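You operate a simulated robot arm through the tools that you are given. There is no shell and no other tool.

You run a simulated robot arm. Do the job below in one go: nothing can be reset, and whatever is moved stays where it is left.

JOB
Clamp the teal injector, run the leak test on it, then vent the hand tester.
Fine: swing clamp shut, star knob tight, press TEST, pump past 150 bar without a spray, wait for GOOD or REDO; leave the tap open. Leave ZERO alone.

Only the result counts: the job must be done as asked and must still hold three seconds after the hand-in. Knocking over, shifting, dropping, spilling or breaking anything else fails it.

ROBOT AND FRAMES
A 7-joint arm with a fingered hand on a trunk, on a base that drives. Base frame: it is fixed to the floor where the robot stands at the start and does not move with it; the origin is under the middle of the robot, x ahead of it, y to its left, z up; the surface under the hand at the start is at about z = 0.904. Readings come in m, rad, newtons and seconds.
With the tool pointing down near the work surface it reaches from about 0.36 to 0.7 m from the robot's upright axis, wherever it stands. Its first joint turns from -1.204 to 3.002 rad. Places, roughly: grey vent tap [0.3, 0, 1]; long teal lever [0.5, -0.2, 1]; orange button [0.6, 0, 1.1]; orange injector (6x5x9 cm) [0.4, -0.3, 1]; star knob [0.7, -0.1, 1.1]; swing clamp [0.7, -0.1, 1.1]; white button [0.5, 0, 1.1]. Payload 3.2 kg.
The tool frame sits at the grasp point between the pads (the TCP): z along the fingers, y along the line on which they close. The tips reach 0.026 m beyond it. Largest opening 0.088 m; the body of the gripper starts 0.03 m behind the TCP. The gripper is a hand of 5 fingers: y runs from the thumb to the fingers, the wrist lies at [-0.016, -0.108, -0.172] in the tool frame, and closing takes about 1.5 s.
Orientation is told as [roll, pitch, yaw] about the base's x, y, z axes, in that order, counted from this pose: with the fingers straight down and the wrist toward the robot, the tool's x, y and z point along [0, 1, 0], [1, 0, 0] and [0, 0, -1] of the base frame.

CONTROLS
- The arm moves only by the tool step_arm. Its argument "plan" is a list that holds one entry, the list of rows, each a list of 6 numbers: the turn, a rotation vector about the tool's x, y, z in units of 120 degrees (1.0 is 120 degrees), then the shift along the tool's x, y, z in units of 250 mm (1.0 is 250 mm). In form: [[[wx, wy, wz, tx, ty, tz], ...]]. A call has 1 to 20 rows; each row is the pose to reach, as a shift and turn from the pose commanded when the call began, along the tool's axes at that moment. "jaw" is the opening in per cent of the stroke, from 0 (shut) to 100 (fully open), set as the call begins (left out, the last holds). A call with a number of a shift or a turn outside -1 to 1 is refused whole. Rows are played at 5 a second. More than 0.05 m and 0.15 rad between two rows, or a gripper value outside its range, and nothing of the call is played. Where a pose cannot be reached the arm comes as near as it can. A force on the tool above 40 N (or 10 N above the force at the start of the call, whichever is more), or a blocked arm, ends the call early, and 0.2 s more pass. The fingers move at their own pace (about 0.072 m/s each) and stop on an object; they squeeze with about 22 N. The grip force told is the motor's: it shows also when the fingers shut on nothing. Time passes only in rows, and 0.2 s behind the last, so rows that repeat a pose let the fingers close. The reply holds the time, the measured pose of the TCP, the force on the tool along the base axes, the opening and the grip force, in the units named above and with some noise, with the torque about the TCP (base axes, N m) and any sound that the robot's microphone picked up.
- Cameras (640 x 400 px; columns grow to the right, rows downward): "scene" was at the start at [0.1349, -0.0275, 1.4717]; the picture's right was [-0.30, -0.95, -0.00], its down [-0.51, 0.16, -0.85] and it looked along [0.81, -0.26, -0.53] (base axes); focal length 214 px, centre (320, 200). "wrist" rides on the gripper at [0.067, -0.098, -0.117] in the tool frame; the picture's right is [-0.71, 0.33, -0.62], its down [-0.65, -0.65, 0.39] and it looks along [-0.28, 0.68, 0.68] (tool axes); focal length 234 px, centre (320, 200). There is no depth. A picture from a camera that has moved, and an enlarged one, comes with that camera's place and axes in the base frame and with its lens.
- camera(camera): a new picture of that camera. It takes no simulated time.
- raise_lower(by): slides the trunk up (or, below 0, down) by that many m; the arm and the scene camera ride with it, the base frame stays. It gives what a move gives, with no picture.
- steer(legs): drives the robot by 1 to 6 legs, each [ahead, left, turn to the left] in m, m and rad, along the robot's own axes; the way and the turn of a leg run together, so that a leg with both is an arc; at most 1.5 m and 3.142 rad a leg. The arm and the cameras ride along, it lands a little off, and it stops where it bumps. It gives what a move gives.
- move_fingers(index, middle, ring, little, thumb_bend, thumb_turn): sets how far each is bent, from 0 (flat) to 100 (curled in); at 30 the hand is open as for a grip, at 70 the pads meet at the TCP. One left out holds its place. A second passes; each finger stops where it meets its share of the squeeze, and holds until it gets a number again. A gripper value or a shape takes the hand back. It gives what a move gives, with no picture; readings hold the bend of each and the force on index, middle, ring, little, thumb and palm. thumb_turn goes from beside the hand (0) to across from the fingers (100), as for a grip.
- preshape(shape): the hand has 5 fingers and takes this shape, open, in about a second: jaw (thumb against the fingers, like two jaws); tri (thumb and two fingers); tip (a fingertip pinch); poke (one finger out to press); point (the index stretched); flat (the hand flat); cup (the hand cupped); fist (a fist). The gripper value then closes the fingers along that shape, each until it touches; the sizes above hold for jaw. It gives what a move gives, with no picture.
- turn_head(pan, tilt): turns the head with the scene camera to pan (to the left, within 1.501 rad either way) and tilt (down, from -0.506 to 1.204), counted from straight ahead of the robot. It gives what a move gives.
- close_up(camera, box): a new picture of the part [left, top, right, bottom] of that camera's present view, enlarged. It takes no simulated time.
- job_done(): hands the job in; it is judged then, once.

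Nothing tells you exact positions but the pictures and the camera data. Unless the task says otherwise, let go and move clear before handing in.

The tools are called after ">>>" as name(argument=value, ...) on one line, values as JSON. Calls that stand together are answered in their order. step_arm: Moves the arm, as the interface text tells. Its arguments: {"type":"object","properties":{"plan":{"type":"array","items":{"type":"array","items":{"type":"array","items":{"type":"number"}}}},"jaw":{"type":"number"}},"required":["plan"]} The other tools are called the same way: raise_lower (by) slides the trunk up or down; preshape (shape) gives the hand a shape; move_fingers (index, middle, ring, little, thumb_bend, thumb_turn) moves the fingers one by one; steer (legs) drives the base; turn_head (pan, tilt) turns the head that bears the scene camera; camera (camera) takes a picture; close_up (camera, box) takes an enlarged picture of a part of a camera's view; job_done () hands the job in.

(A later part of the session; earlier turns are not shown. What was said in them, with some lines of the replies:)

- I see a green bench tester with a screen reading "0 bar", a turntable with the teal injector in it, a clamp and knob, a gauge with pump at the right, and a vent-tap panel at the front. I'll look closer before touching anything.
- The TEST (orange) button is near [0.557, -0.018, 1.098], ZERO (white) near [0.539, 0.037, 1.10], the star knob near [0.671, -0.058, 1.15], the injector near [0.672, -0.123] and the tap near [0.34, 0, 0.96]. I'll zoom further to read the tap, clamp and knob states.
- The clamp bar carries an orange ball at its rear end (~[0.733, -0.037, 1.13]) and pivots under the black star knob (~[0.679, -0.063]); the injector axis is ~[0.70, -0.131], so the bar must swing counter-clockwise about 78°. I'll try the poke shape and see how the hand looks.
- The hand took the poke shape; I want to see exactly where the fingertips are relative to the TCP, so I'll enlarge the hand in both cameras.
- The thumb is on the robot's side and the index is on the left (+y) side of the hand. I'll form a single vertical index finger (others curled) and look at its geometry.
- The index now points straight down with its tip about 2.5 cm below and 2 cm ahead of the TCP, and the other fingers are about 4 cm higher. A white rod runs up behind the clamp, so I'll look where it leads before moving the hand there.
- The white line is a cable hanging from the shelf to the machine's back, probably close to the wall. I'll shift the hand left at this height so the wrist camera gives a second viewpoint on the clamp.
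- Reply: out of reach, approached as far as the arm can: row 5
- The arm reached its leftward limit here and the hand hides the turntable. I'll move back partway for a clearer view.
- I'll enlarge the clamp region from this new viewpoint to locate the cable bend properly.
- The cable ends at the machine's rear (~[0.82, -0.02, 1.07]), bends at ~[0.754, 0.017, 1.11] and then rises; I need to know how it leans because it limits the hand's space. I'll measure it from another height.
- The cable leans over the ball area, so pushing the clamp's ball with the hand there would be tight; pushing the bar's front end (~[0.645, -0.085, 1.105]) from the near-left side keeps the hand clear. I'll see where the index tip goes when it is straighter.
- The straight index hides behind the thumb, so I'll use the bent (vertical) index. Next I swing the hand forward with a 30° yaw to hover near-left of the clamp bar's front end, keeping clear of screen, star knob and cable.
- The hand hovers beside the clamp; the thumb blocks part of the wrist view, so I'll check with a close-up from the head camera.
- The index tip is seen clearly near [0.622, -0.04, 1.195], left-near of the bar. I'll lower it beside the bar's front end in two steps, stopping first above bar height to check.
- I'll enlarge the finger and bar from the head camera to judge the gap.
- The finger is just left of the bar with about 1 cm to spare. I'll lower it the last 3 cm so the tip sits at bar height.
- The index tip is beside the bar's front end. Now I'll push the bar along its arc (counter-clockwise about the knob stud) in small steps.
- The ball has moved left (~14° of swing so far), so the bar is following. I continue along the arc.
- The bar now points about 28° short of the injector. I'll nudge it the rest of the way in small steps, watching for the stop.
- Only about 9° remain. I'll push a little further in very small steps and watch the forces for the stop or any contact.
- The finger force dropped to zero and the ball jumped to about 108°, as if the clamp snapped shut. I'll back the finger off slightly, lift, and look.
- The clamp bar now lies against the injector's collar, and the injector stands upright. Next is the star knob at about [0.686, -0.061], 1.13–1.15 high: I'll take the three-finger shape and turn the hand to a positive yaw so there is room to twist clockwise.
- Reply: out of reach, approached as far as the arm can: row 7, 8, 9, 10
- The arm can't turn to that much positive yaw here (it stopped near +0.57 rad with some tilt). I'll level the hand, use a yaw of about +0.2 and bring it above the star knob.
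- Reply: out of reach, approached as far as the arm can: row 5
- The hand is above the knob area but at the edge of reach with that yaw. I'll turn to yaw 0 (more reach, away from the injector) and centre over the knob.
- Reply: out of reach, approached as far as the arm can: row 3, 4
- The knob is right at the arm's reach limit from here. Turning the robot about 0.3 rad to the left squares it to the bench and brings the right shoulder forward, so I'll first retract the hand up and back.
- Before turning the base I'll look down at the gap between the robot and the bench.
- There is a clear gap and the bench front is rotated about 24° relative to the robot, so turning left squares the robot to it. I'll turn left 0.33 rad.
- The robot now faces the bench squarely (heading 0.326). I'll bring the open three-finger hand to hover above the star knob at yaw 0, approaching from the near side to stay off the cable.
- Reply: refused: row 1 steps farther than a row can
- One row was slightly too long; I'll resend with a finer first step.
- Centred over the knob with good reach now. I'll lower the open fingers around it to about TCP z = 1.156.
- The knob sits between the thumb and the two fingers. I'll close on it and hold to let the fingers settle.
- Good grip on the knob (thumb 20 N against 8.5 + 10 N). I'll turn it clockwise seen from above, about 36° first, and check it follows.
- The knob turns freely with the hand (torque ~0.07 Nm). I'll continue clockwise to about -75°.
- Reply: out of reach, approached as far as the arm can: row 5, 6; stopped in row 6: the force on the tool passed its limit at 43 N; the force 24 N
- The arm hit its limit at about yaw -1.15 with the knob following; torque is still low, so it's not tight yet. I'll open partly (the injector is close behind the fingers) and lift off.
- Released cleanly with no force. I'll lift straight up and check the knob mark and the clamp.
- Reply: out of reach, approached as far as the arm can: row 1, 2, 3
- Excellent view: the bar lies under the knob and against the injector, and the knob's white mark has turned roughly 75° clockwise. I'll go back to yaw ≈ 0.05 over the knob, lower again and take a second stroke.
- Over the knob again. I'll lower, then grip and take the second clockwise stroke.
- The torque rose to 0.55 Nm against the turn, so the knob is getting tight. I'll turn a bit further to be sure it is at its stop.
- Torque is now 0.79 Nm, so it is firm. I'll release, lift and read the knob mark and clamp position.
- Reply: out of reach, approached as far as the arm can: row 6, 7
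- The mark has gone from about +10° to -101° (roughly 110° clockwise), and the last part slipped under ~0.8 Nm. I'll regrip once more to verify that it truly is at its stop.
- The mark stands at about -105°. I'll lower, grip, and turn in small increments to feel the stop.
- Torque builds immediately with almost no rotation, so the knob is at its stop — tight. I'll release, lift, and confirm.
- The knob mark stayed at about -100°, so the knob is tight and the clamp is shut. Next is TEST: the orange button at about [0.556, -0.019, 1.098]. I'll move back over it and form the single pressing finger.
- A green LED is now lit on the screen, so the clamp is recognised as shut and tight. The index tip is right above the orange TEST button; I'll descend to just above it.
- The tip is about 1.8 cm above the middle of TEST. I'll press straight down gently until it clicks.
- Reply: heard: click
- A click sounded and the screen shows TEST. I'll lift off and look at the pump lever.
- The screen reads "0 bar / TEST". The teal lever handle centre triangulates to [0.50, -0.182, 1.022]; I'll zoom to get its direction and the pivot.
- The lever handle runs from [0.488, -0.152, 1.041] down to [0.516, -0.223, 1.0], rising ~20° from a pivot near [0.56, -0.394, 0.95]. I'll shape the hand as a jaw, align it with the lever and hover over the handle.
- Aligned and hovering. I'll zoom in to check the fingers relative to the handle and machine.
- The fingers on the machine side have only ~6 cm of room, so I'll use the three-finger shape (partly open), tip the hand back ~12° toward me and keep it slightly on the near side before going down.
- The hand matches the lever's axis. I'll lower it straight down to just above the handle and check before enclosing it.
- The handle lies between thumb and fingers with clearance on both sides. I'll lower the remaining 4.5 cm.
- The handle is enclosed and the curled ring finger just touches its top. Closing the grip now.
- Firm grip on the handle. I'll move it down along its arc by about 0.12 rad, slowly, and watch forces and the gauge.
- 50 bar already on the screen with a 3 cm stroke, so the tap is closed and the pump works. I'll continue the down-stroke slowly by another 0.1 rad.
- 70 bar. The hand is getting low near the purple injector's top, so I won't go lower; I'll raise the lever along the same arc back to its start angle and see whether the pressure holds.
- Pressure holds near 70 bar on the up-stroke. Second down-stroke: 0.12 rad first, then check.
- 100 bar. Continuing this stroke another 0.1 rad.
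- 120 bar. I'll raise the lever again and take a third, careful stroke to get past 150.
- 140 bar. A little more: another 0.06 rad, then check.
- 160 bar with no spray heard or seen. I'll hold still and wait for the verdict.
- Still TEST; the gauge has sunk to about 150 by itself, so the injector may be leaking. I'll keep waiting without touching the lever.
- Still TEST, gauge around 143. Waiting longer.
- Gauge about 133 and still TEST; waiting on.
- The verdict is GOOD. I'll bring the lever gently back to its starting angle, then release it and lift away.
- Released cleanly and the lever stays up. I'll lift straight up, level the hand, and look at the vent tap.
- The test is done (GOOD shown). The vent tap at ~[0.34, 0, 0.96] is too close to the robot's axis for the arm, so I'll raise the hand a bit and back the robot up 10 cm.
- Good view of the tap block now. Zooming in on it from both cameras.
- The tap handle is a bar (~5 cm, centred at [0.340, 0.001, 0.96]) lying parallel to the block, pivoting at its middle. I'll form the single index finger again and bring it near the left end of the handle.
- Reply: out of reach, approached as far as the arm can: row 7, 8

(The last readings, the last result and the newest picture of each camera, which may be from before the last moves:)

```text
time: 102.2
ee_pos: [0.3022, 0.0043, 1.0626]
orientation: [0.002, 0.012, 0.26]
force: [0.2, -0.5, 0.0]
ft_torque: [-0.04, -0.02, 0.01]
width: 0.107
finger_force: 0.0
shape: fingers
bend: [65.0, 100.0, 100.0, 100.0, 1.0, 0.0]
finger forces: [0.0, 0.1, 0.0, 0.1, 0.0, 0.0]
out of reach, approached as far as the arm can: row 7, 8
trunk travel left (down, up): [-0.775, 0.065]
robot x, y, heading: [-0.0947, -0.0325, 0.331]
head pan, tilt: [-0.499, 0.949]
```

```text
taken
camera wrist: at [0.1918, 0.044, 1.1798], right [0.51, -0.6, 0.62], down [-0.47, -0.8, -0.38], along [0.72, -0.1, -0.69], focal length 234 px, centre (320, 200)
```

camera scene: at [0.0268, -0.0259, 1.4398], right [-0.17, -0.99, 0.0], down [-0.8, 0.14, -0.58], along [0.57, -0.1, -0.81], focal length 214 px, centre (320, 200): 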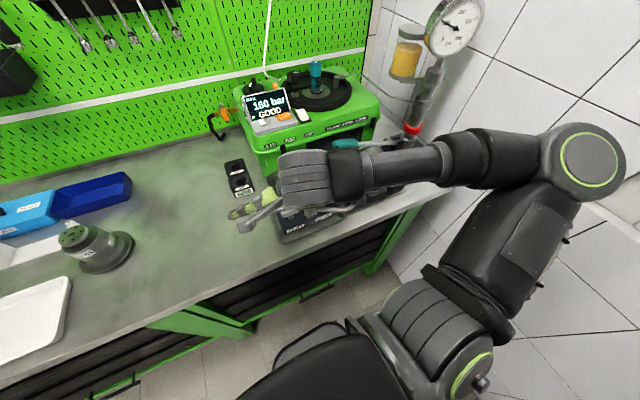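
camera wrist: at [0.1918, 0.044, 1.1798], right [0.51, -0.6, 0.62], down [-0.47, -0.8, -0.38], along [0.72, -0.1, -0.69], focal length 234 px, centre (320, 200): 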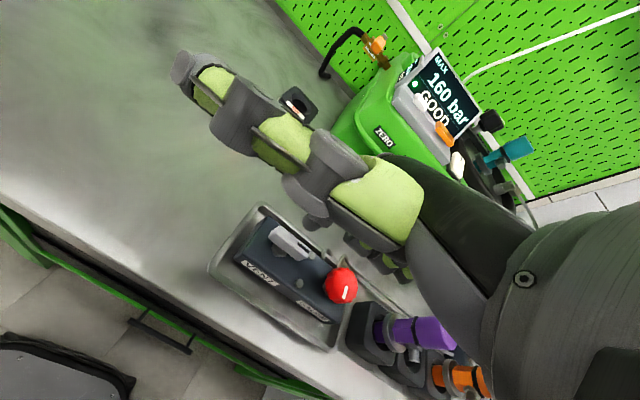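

The hand is near the inner limit of the arm's reach here, so I'll back the robot up another 8 cm for freedom of motion.

>>> steer(legs=[[-0.08, 0, 0]])

>>> camera(camera="wrist")

>>> close_up(camera="scene", box=[220, 100, 400, 240])

```text
time: 103.2
ee_pos: [0.2258, -0.0236, 1.0645]
orientation: [0.002, 0.01, 0.26]
force: [-0.6, 0.1, 0.3]
ft_torque: [0.02, -0.01, -0.02]
width: 0.1073
finger_force: 0.0
shape: fingers
bend: [65.0, 100.0, 100.0, 100.0, 1.0, 0.0]
finger forces: [0.0, 0.0, 0.1, 0.0, 0.0, 0.0]
trunk travel left (down, up): [-0.775, 0.065]
robot x, y, heading: [-0.1678, -0.0559, 0.327]
head pan, tilt: [-0.499, 0.949]
```

```text
taken
camera wrist: at [0.1166, 0.0164, 1.1806], right [0.51, -0.6, 0.62], down [-0.47, -0.8, -0.38], along [0.72, -0.1, -0.69], focal length 234 px, centre (320, 200)
```

wrist: 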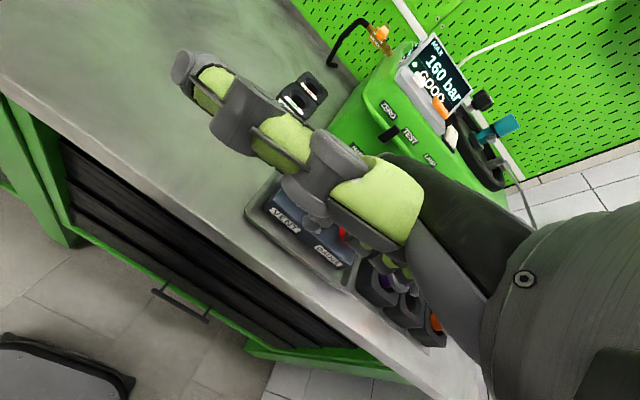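

```text
2.86 times, centred on (310, 170) of scene
camera zoom: at [-0.0488, -0.0535, 1.4399], right [-0.17, -0.99, 0.0], down [-0.8, 0.14, -0.58], along [0.57, -0.1, -0.81], focal length 613 px, centre (349, 286)
```

zoom: 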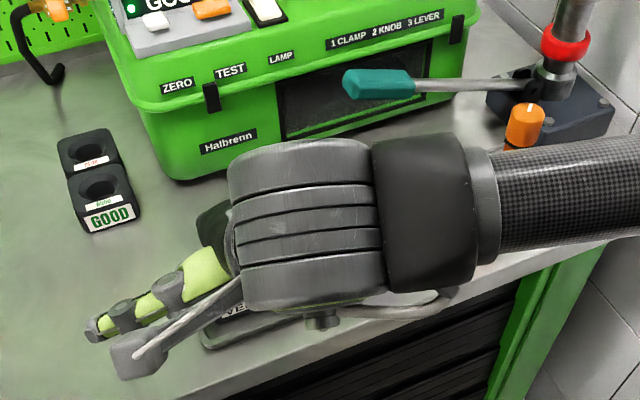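

Now I'll move the finger forward to hover just near-left of the tap handle's left end.

>>> step_arm(plan=[[[0, 0, 0, 0.01, 0.15, 0.05], [0, 0, 0, 0.019, 0.303, 0.1], [0, 0, 0, 0.019, 0.303, 0.13]]])

>>> camera(camera="wrist")

>>> close_up(camera="wrist", box=[180, 180, 400, 330])

>>> close_up(camera="scene", box=[220, 120, 380, 240])

```text
time: 104.0
ee_pos: [0.2982, -0.0, 1.0282]
orientation: [0.003, 0.011, 0.258]
force: [-0.2, -0.4, 0.4]
ft_torque: [0.01, 0.01, 0.0]
width: 0.107
finger_force: 0.1
shape: fingers
bend: [65.0, 100.0, 100.0, 100.0, 1.0, 0.0]
finger forces: [0.1, 0.0, 0.0, 0.0, 0.0, 0.0]
trunk travel left (down, up): [-0.775, 0.065]
robot x, y, heading: [-0.1693, -0.0555, 0.327]
head pan, tilt: [-0.499, 0.949]
```

```text
taken
camera wrist: at [0.1885, 0.0408, 1.1452], right [0.51, -0.6, 0.62], down [-0.47, -0.8, -0.38], along [0.72, -0.1, -0.69], focal length 234 px, centre (320, 200)
```

wrist: 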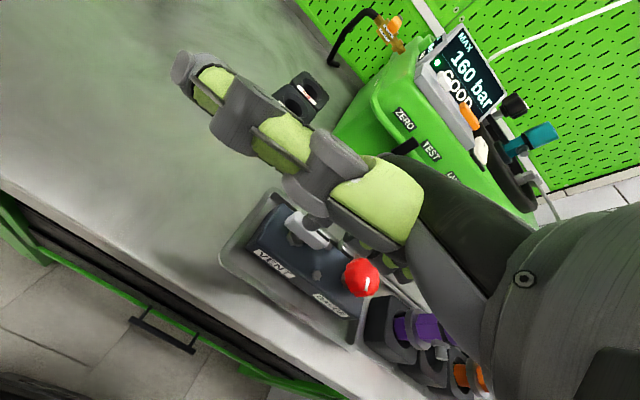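

```text
2.67 times, centred on (290, 255) of wrist
camera zoom: at [0.1885, 0.0408, 1.1452], right [0.51, -0.6, 0.62], down [-0.47, -0.8, -0.38], along [0.72, -0.1, -0.69], focal length 624 px, centre (400, 53)
```

zoom: 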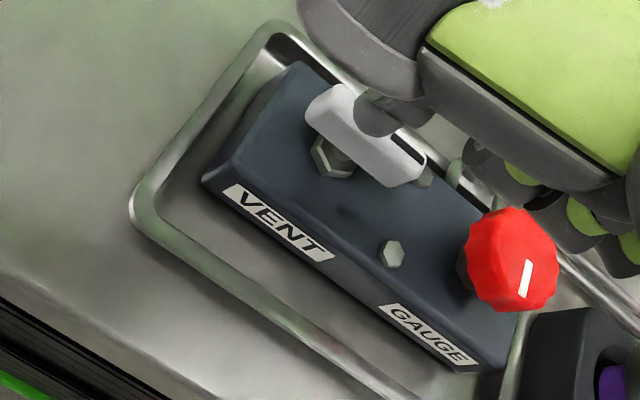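

```text
3.33 times, centred on (300, 180) of scene
camera zoom: at [-0.0489, -0.054, 1.4399], right [-0.17, -0.99, 0.0], down [-0.8, 0.14, -0.58], along [0.57, -0.1, -0.81], focal length 715 px, centre (387, 267)
```

zoom: 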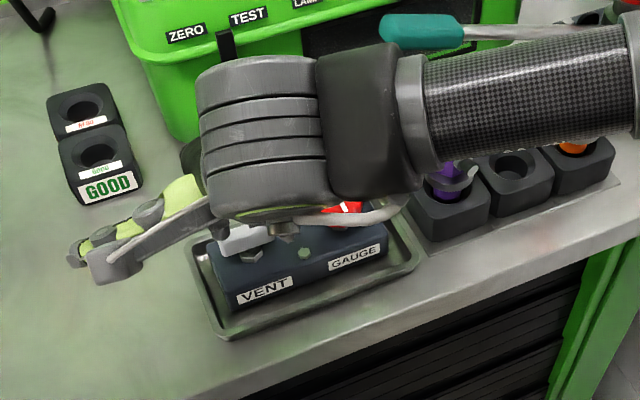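

The handle is parallel to the block (about -65°) and my finger is just over its near-left side. I'll shift back a few millimetres and lower the fingertip beside the handle's left end.

>>> step_arm(plan=[[[0, 0, 0, -0.004, -0.034, 0.02], [0, 0, 0, -0.004, -0.034, 0.1], [0, 0, 0, -0.004, -0.034, 0.18], [0, 0, 0, -0.004, -0.034, 0.228]]])

>>> close_up(camera="wrist", box=[180, 180, 400, 330])

>>> close_up(camera="scene", box=[230, 140, 350, 240])

```text
time: 105.0
ee_pos: [0.2907, -0.0048, 0.9718]
orientation: [0.001, 0.011, 0.259]
force: [-0.4, 0.5, -0.3]
ft_torque: [0.01, -0.01, 0.02]
width: 0.107
finger_force: 0.1
shape: fingers
bend: [65.0, 100.0, 100.0, 100.0, 1.0, 0.0]
finger forces: [0.0, 0.1, 0.0, 0.0, 0.0, 0.0]
trunk travel left (down, up): [-0.775, 0.065]
robot x, y, heading: [-0.1689, -0.059, 0.328]
head pan, tilt: [-0.499, 0.949]
```

```text
2.67 times, centred on (290, 255) of wrist
camera zoom: at [0.1805, 0.0352, 1.0891], right [0.51, -0.6, 0.62], down [-0.47, -0.8, -0.38], along [0.72, -0.1, -0.69], focal length 624 px, centre (400, 53)
```

zoom: 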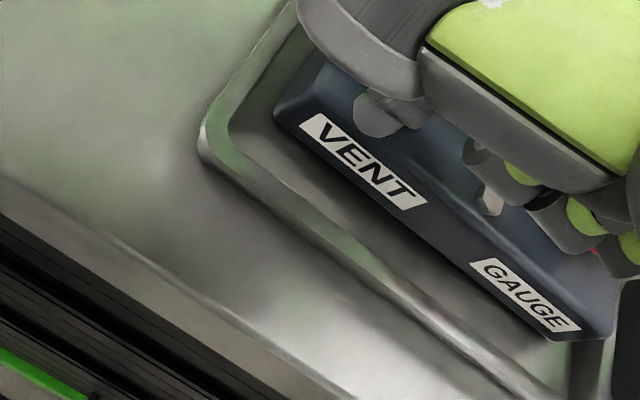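

```text
4.00 times, centred on (290, 190) of scene
camera zoom: at [-0.0484, -0.0535, 1.4399], right [-0.17, -0.99, 0.0], down [-0.8, 0.14, -0.58], along [0.57, -0.1, -0.81], focal length 858 px, centre (440, 240)
```

zoom: 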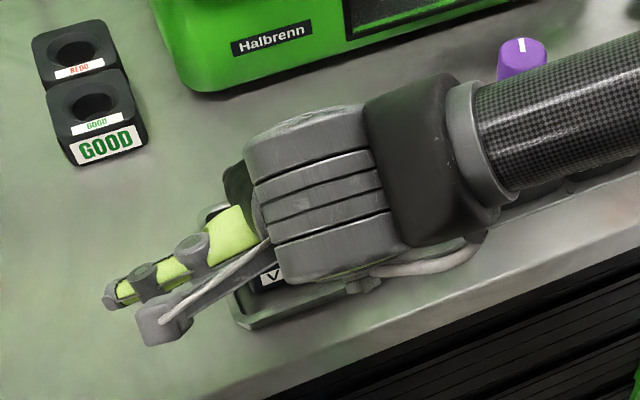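

The tip is beside the left end of the handle, at handle height. I'll push gently toward the back (clockwise) and read the finger force.

>>> step_arm(plan=[[[0, 0, 0, 0.0027, 0.0158, 0], [0, 0, 0, 0.0054, 0.0316, 0], [0, 0, 0, 0.008, 0.047, 0], [0, 0, 0, 0.0108, 0.063, 0]]])

>>> close_up(camera="wrist", box=[180, 180, 400, 330])

```text
time: 106.0
ee_pos: [0.3038, 0.0044, 0.9723]
orientation: [0.002, 0.01, 0.259]
force: [0.8, -0.2, -0.2]
ft_torque: [0.01, -0.01, -0.01]
width: 0.1071
finger_force: 0.0
shape: fingers
bend: [65.0, 100.0, 100.0, 100.0, 1.0, 0.0]
finger forces: [0.1, 0.1, 0.0, 0.0, 0.1, 0.1]
trunk travel left (down, up): [-0.775, 0.065]
robot x, y, heading: [-0.167, -0.0557, 0.326]
head pan, tilt: [-0.499, 0.949]
```

```text
2.67 times, centred on (290, 255) of wrist
camera zoom: at [0.1939, 0.0443, 1.09], right [0.51, -0.6, 0.62], down [-0.47, -0.8, -0.38], along [0.72, -0.1, -0.69], focal length 624 px, centre (400, 53)
```

zoom: 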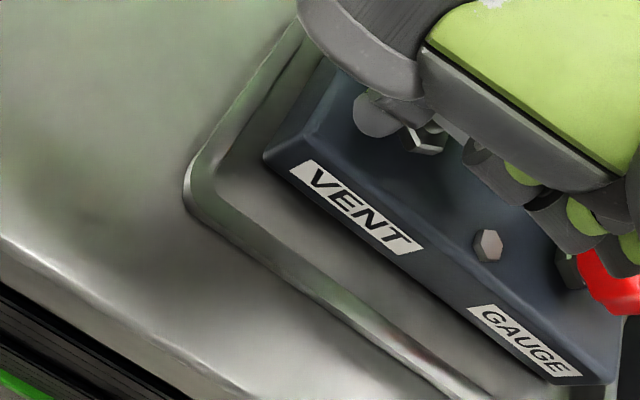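

No contact yet. I'll continue the gentle push in small steps.

>>> step_arm(plan=[[[0, 0, 0, 0.0014, 0.012, 0], [0, 0, 0, 0.002, 0.024, 0], [0, 0, 0, 0.003, 0.036, 0]]])

>>> close_up(camera="wrist", box=[180, 180, 400, 330])

```text
time: 106.8
ee_pos: [0.3114, 0.0052, 0.9732]
orientation: [0.002, 0.012, 0.261]
force: [-5.2, -1.6, -0.1]
ft_torque: [-0.05, 0.0, 0.05]
width: 0.1051
finger_force: 2.7
shape: fingers
bend: [69.0, 100.0, 100.0, 100.0, 1.0, 0.0]
finger forces: [5.4, 0.0, 0.1, 0.0, 0.1, 0.0]
trunk travel left (down, up): [-0.775, 0.065]
robot x, y, heading: [-0.1674, -0.0521, 0.322]
head pan, tilt: [-0.499, 0.949]
```

```text
2.67 times, centred on (290, 255) of wrist
camera zoom: at [0.2004, 0.0464, 1.0903], right [0.51, -0.6, 0.62], down [-0.47, -0.8, -0.38], along [0.72, -0.1, -0.69], focal length 624 px, centre (400, 53)
```

zoom: 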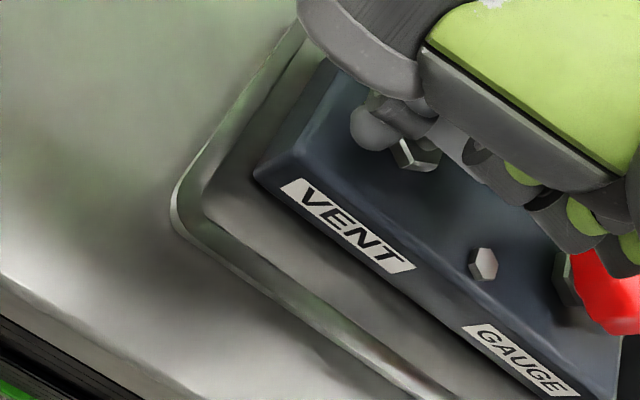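

Contact now at 5 N with the finger yielding slightly. I'll press a little more to see whether the handle turns this way.

>>> step_arm(plan=[[[0, 0, 0, 0.0014, 0.012, 0], [0, 0, 0, 0.002, 0.024, 0]]])

>>> close_up(camera="wrist", box=[180, 180, 400, 330])

```text
time: 107.4
ee_pos: [0.3153, 0.0095, 0.9755]
orientation: [0.0, 0.009, 0.26]
force: [-12.0, -1.5, 0.8]
ft_torque: [-0.01, 0.05, 0.14]
width: 0.1027
finger_force: 5.7
shape: fingers
bend: [71.0, 100.0, 100.0, 100.0, 1.0, 0.0]
finger forces: [10.9, 0.0, 0.0, 0.0, 0.0, 0.1]
trunk travel left (down, up): [-0.775, 0.065]
robot x, y, heading: [-0.1683, -0.0585, 0.327]
head pan, tilt: [-0.499, 0.949]
```

```text
2.67 times, centred on (290, 255) of wrist
camera zoom: at [0.2055, 0.0479, 1.0913], right [0.51, -0.6, 0.62], down [-0.47, -0.8, -0.38], along [0.72, -0.09, -0.69], focal length 624 px, centre (400, 53)
```

zoom: 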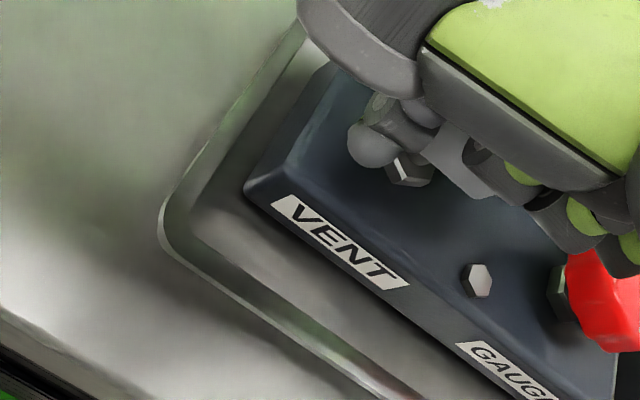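

The force rose to 12 N with no turning, so clockwise is against a stop. I'll back off and move to the right end of the handle to try counter-clockwise.

>>> step_arm(plan=[[[0, 0, 0, -0.008, -0.047, 0], [0, 0, 0, -0.0188, -0.11, 0], [0, 0, 0, -0.1, -0.1, 0], [0, 0, 0, -0.177, -0.083, 0], [0, 0, 0, -0.177, -0.083, 0]]])

>>> close_up(camera="wrist", box=[180, 180, 400, 330])

>>> camera(camera="wrist")

```text
time: 108.6
ee_pos: [0.3094, -0.0399, 0.9743]
orientation: [0.002, 0.011, 0.259]
force: [0.8, 0.0, 0.7]
ft_torque: [0.0, 0.04, -0.01]
width: 0.1073
finger_force: 0.0
shape: fingers
bend: [65.0, 100.0, 100.0, 100.0, 1.0, 0.0]
finger forces: [0.0, 0.0, 0.1, 0.1, 0.0, 0.1]
trunk travel left (down, up): [-0.775, 0.065]
robot x, y, heading: [-0.1677, -0.0553, 0.323]
head pan, tilt: [-0.499, 0.949]
```

```text
2.67 times, centred on (290, 255) of wrist
camera zoom: at [0.1996, 0.0001, 1.0918], right [0.51, -0.6, 0.62], down [-0.47, -0.8, -0.38], along [0.72, -0.1, -0.69], focal length 624 px, centre (400, 53)
```

zoom: 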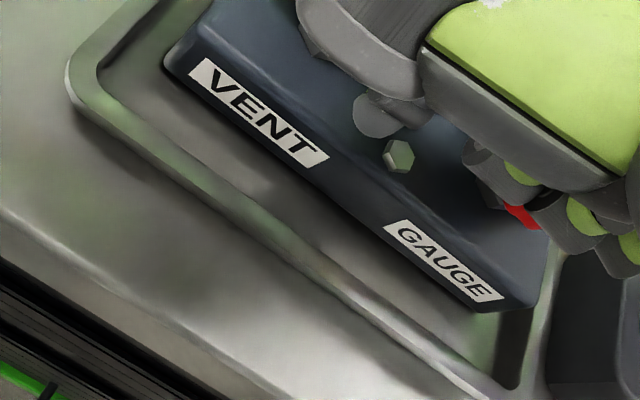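

```text
taken
camera wrist: at [0.1996, 0.0001, 1.0918], right [0.51, -0.6, 0.62], down [-0.47, -0.8, -0.38], along [0.72, -0.1, -0.69], focal length 234 px, centre (320, 200)
```

wrist: 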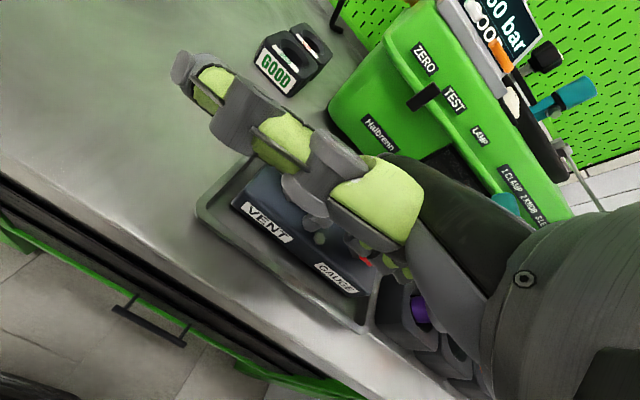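

The tip is now beside the right end. Pushing gently toward the back here turns it counter-clockwise.

>>> step_arm(plan=[[[0, 0, 0, 0.0027, 0.0158, 0], [0, 0, 0, 0.0054, 0.0316, 0], [0, 0, 0, 0.008, 0.047, 0], [0, 0, 0, 0.0108, 0.063, 0]]])

>>> close_up(camera="wrist", box=[180, 180, 400, 330])

```text
time: 109.6
ee_pos: [0.3242, -0.0324, 0.975]
orientation: [0.002, 0.012, 0.26]
force: [-1.0, -1.8, 1.5]
ft_torque: [0.04, -0.03, 0.01]
width: 0.1061
finger_force: 1.6
shape: fingers
bend: [67.0, 100.0, 100.0, 100.0, 1.0, 0.0]
finger forces: [2.7, 0.0, 0.0, 0.0, 0.0, 0.0]
trunk travel left (down, up): [-0.775, 0.065]
robot x, y, heading: [-0.1618, -0.0543, 0.325]
head pan, tilt: [-0.499, 0.949]
```

```text
2.67 times, centred on (290, 255) of wrist
camera zoom: at [0.2145, 0.0073, 1.0903], right [0.51, -0.6, 0.62], down [-0.47, -0.8, -0.38], along [0.72, -0.1, -0.69], focal length 624 px, centre (400, 53)
```

zoom: 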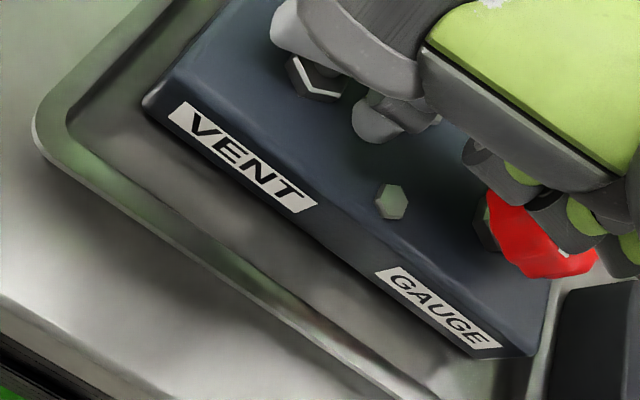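

Light contact (2.7 N). I'll keep pushing along the arc and watch whether the handle swings.

>>> step_arm(plan=[[[0, 0, 0, 0.0027, 0.0158, 0], [0, 0, 0, 0.0054, 0.0316, 0], [0, 0, 0, 0.0068, 0.04, 0]]])

>>> close_up(camera="wrist", box=[180, 180, 400, 330])

```text
time: 110.4
ee_pos: [0.3337, -0.03, 0.9729]
orientation: [0.001, 0.011, 0.262]
force: [-0.5, -4.3, 1.9]
ft_torque: [0.04, -0.03, -0.04]
width: 0.1063
finger_force: 1.9
shape: fingers
bend: [67.0, 100.0, 100.0, 100.0, 1.0, 0.0]
finger forces: [4.1, 0.0, 0.1, 0.1, 0.1, 0.1]
trunk travel left (down, up): [-0.775, 0.065]
robot x, y, heading: [-0.1657, -0.056, 0.325]
head pan, tilt: [-0.499, 0.949]
```

```text
2.67 times, centred on (290, 255) of wrist
camera zoom: at [0.2237, 0.0115, 1.0893], right [0.51, -0.6, 0.62], down [-0.47, -0.8, -0.38], along [0.72, -0.1, -0.69], focal length 624 px, centre (400, 53)
```

zoom: 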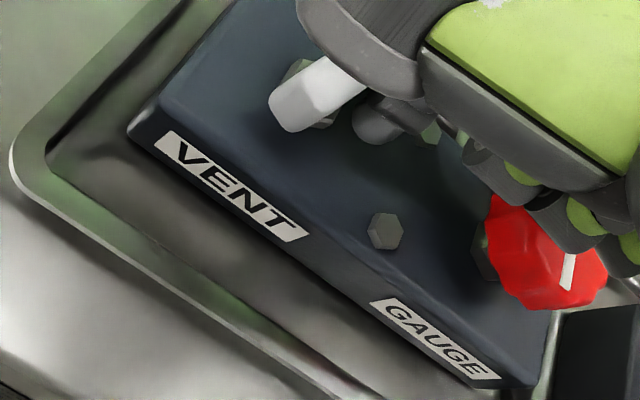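

It turns: the handle has swung about 60° counter-clockwise. I'll follow the arc to complete the quarter turn.

>>> step_arm(plan=[[[0, 0, 0, 0.0018, 0.0127, 0], [0, 0, 0, 0.0036, 0.0254, 0], [0, 0, 0, 0.012, 0.034, 0], [0, 0, 0, 0.019, 0.042, 0]]])

>>> close_up(camera="wrist", box=[180, 180, 400, 330])

>>> camera(camera="scene")

```text
time: 111.4
ee_pos: [0.3435, -0.0231, 0.9716]
orientation: [0.003, 0.012, 0.259]
force: [-1.8, -5.7, 0.3]
ft_torque: [-0.02, 0.02, 0.01]
width: 0.1061
finger_force: 2.7
shape: fingers
bend: [68.0, 100.0, 100.0, 100.0, 1.0, 0.0]
finger forces: [4.9, 0.0, 0.0, 0.0, 0.0, 0.0]
trunk travel left (down, up): [-0.775, 0.065]
robot x, y, heading: [-0.1657, -0.0554, 0.325]
head pan, tilt: [-0.499, 0.949]
```

```text
2.67 times, centred on (290, 255) of wrist
camera zoom: at [0.2329, 0.0171, 1.0888], right [0.51, -0.6, 0.62], down [-0.47, -0.79, -0.38], along [0.72, -0.1, -0.69], focal length 624 px, centre (400, 53)
```

zoom: 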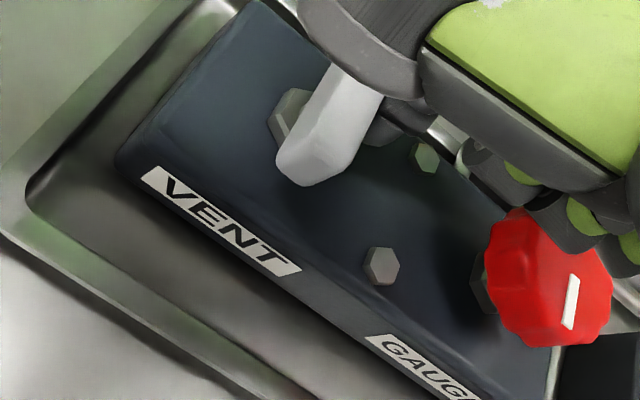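

```text
taken
camera scene: at [-0.0491, -0.0553, 1.44], right [-0.17, -0.99, 0.0], down [-0.8, 0.14, -0.58], along [0.57, -0.1, -0.81], focal length 214 px, centre (320, 200)
```

scene: 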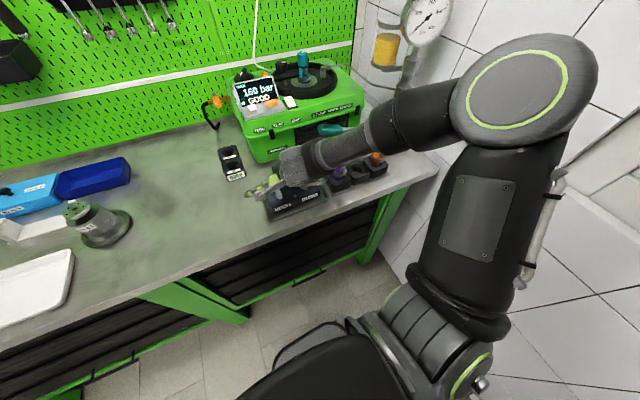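

The handle is now nearly crosswise (~85° turned). Let me check the gauge and see if it needs the last few degrees.

>>> close_up(camera="scene", box=[380, 0, 470, 70])

>>> close_up(camera="scene", box=[220, 60, 320, 130])

```text
5.71 times, centred on (425, 35) of scene
camera zoom: at [-0.0491, -0.0553, 1.44], right [-0.17, -0.99, 0.0], down [-0.8, 0.14, -0.58], along [0.57, -0.1, -0.81], focal length 1226 px, centre (-280, 1143)
```

zoom: 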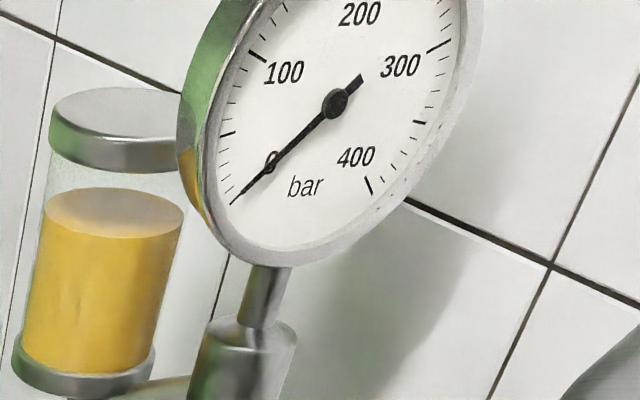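

```text
5.71 times, centred on (270, 95) of scene
camera zoom: at [-0.0491, -0.0553, 1.44], right [-0.17, -0.99, 0.0], down [-0.8, 0.14, -0.58], along [0.57, -0.1, -0.81], focal length 1226 px, centre (606, 800)
```

zoom: 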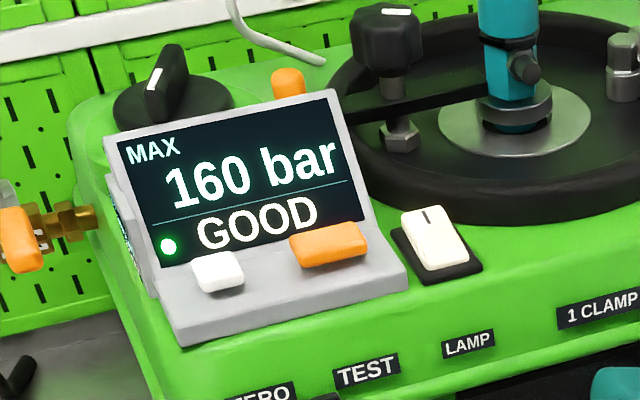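

The gauge is at zero — the tester is vented. I'll nudge the handle the last few degrees to its open stop so it is clearly fully open.

>>> step_arm(plan=[[[0, 0, 0, 0.006, 0.0045, 0], [0, 0, 0, 0.0126, 0.009, 0], [0, 0, 0, 0.02, 0.012, 0]]])

>>> close_up(camera="wrist", box=[180, 180, 400, 330])

```text
time: 112.2
ee_pos: [0.3444, -0.0217, 0.9721]
orientation: [0.003, 0.012, 0.258]
force: [-0.7, -16.6, -1.2]
ft_torque: [-0.03, -0.01, -0.06]
width: 0.1057
finger_force: 8.4
shape: fingers
bend: [69.0, 100.0, 100.0, 100.0, 1.0, 0.0]
finger forces: [16.1, 0.0, 0.0, 0.0, 0.1, 0.0]
trunk travel left (down, up): [-0.775, 0.065]
robot x, y, heading: [-0.1703, -0.0532, 0.324]
head pan, tilt: [-0.499, 0.949]
```

```text
2.67 times, centred on (290, 255) of wrist
camera zoom: at [0.2344, 0.0193, 1.0889], right [0.51, -0.6, 0.62], down [-0.47, -0.79, -0.38], along [0.72, -0.1, -0.69], focal length 624 px, centre (400, 53)
```

zoom: 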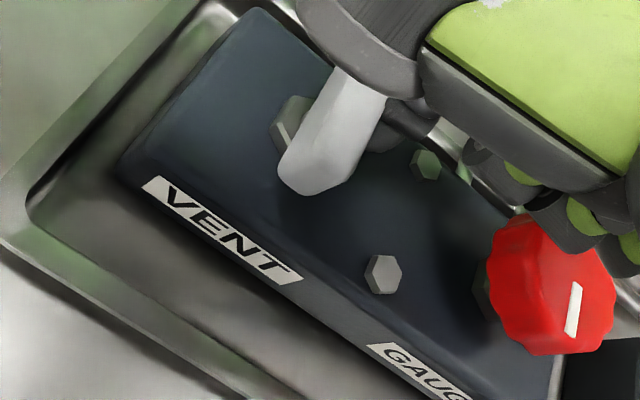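

The handle is at its open stop (force rose to 16 N). I'll back the finger off and lift clear.

>>> step_arm(plan=[[[0, 0, 0, -0.025, -0.01, 0], [0, 0, 0, -0.05, -0.02, -0.03], [0, 0, 0, -0.05, -0.02, -0.18], [0, 0, 0, -0.05, -0.02, -0.35], [0, 0, 0, -0.05, -0.1, -0.5], [0, 0, 0, -0.05, -0.2, -0.65], [0, 0, 0, -0.05, -0.3, -0.8]]])

>>> camera(camera="wrist")

>>> camera(camera="scene")

```text
time: 113.8
ee_pos: [0.2757, -0.0434, 1.1779]
orientation: [0.002, 0.011, 0.26]
force: [-0.3, -0.4, 0.0]
ft_torque: [0.02, -0.03, 0.03]
width: 0.1071
finger_force: 0.0
shape: fingers
bend: [65.0, 100.0, 100.0, 100.0, 1.0, 0.0]
finger forces: [0.1, 0.0, 0.0, 0.0, 0.1, 0.0]
trunk travel left (down, up): [-0.775, 0.065]
robot x, y, heading: [-0.1656, -0.0571, 0.324]
head pan, tilt: [-0.499, 0.949]
```

```text
taken
camera wrist: at [0.166, -0.004, 1.2938], right [0.51, -0.6, 0.62], down [-0.47, -0.8, -0.38], along [0.72, -0.1, -0.69], focal length 234 px, centre (320, 200)
```

wrist: 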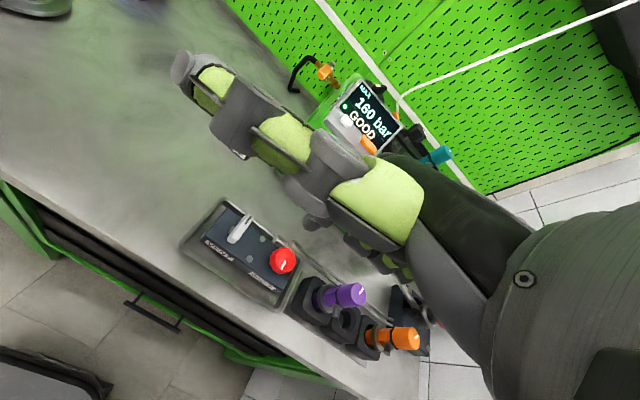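

```text
taken
camera scene: at [-0.0498, -0.0536, 1.44], right [-0.17, -0.99, 0.0], down [-0.8, 0.14, -0.58], along [0.57, -0.1, -0.81], focal length 214 px, centre (320, 200)
```

scene: 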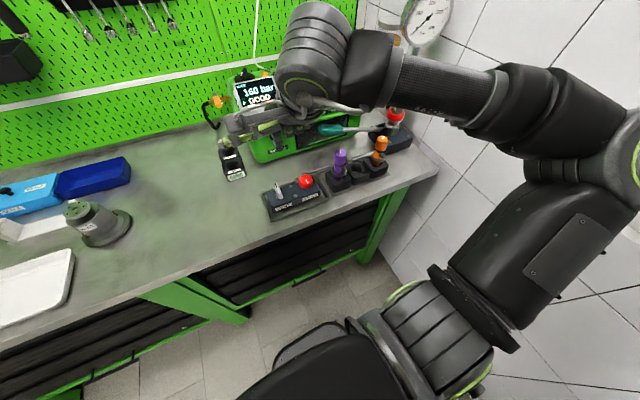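

The tap handle stands crosswise (open), and the screen still shows 160 bar / GOOD. I'll verify the details with close-ups before handing in.

>>> close_up(camera="wrist", box=[170, 180, 450, 370])

>>> step_arm(plan=[[[0, 0, 0, -0.1, -0.05, -0.1], [0, 0, 0, -0.25, -0.05, -0.15], [0, 0, 0, -0.4, -0.05, -0.2], [0, 0, 0, -0.55, -0.05, -0.25]]])

>>> turn_head(pan=-0.4, tilt=0.75)

>>> camera(camera="scene")

>>> close_up(camera="scene", box=[230, 80, 370, 190])

>>> close_up(camera="scene", box=[250, 180, 420, 290])

```text
2.11 times, centred on (310, 275) of wrist
camera zoom: at [0.166, -0.004, 1.2938], right [0.51, -0.6, 0.62], down [-0.47, -0.8, -0.38], along [0.72, -0.1, -0.69], focal length 493 px, centre (341, 42)
```

zoom: 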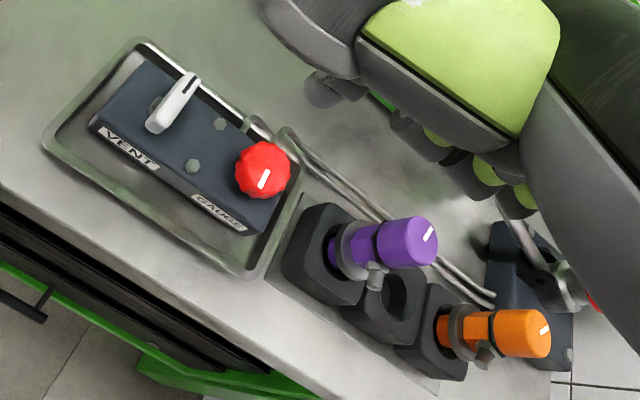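

```text
time: 114.8
ee_pos: [0.3032, -0.1822, 1.2383]
orientation: [0.005, 0.013, 0.26]
force: [0.0, -0.5, -0.7]
ft_torque: [0.04, 0.01, -0.01]
width: 0.1068
finger_force: 0.2
shape: fingers
bend: [65.0, 100.0, 100.0, 100.0, 1.0, 0.0]
finger forces: [0.0, 0.1, 0.1, 0.0, 0.0, 0.0]
trunk travel left (down, up): [-0.775, 0.065]
robot x, y, heading: [-0.1702, -0.06, 0.326]
head pan, tilt: [-0.499, 0.949]
```

```text
time: 115.5
ee_pos: [0.3037, -0.1794, 1.239]
orientation: [0.002, 0.011, 0.26]
force: [-0.6, -0.2, 0.7]
ft_torque: [0.0, -0.01, -0.02]
width: 0.1073
finger_force: 0.1
shape: fingers
bend: [65.0, 100.0, 100.0, 100.0, 1.0, 0.0]
finger forces: [0.0, 0.0, 0.0, 0.0, 0.1, 0.1]
trunk travel left (down, up): [-0.775, 0.065]
robot x, y, heading: [-0.1665, -0.0627, 0.326]
head pan, tilt: [-0.4, 0.75]
```

```text
taken
camera scene: at [-0.0376, -0.0468, 1.4554], right [-0.07, -1.0, 0.0], down [-0.68, 0.05, -0.73], along [0.73, -0.05, -0.68], focal length 214 px, centre (320, 200)
```

scene: 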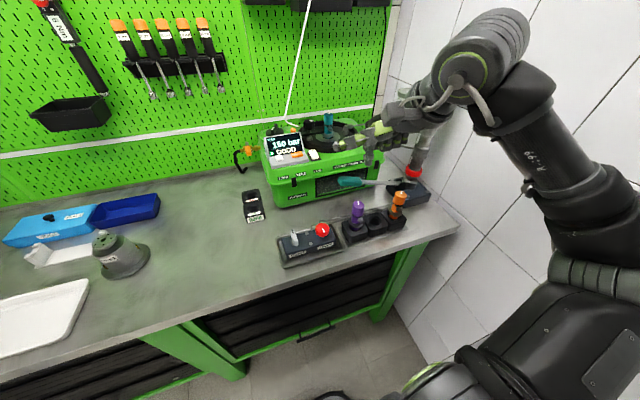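

```text
3.64 times, centred on (300, 135) of scene
camera zoom: at [-0.0376, -0.0468, 1.4554], right [-0.07, -1.0, 0.0], down [-0.68, 0.05, -0.73], along [0.73, -0.05, -0.68], focal length 780 px, centre (393, 436)
```

zoom: 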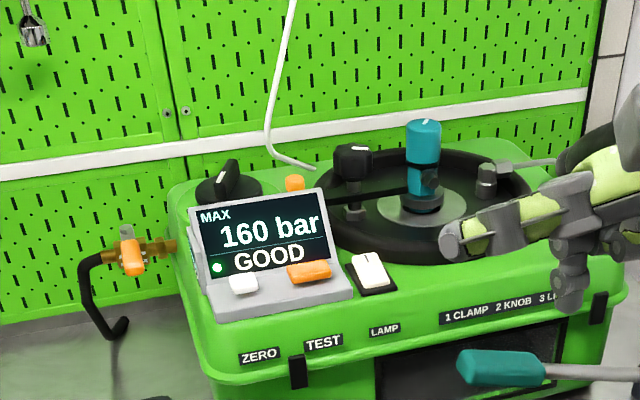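

```text
3.64 times, centred on (335, 235) of scene
camera zoom: at [-0.0376, -0.0468, 1.4554], right [-0.07, -1.0, 0.0], down [-0.68, 0.05, -0.73], along [0.73, -0.05, -0.68], focal length 780 px, centre (266, 73)
```

zoom: 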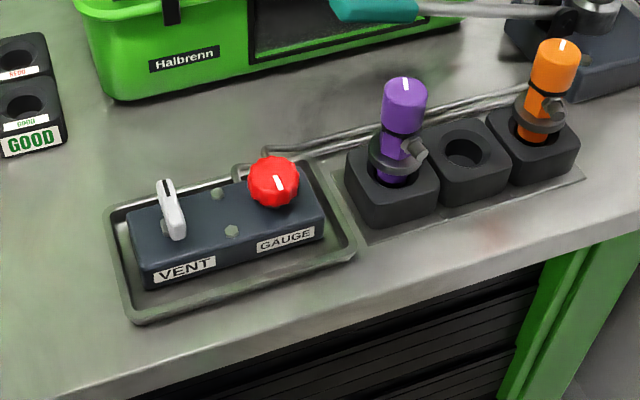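

Everything checks out:
- **Clamp and knob:** the clamp is shut on the teal injector and the star knob is tight, with the LED green.
- **Test:** the screen shows 160 bar and GOOD, with no spray.
- **Vent:** the gauge reads zero and the vent tap is fully open.
- **Left alone:** I didn't touch ZERO, and nothing else looks moved.

The hand is clear, so I'm handing in.

>>> job_done()

```text
The job is handed in.
```

I clamped and leak-tested the teal injector and vented the hand tester, then handed the job in. The hand-in reply did not say whether it passed.

- **Clamp and knob:** the swing clamp is shut on the teal injector, and the star knob is tight against its stop. The tester's green light came on after this.
- **Leak test:** I pressed TEST and pumped to 160 bar in three strokes, with no spray seen or heard. The gauge sank to about 120 bar while I waited, and the screen then showed GOOD.
- **Vent:** the gauge fell to zero, and the tap is turned fully to its open stop and left there.
- **Everything else:** ZERO was not touched, and the purple and orange injectors, the GAUGE knob and the trays looked unmoved at the last check. The pump lever is back at its starting angle.

To reach everything, I turned the robot about 0.33 rad to the left and backed it up roughly 18 cm, so it no longer stands where it started.
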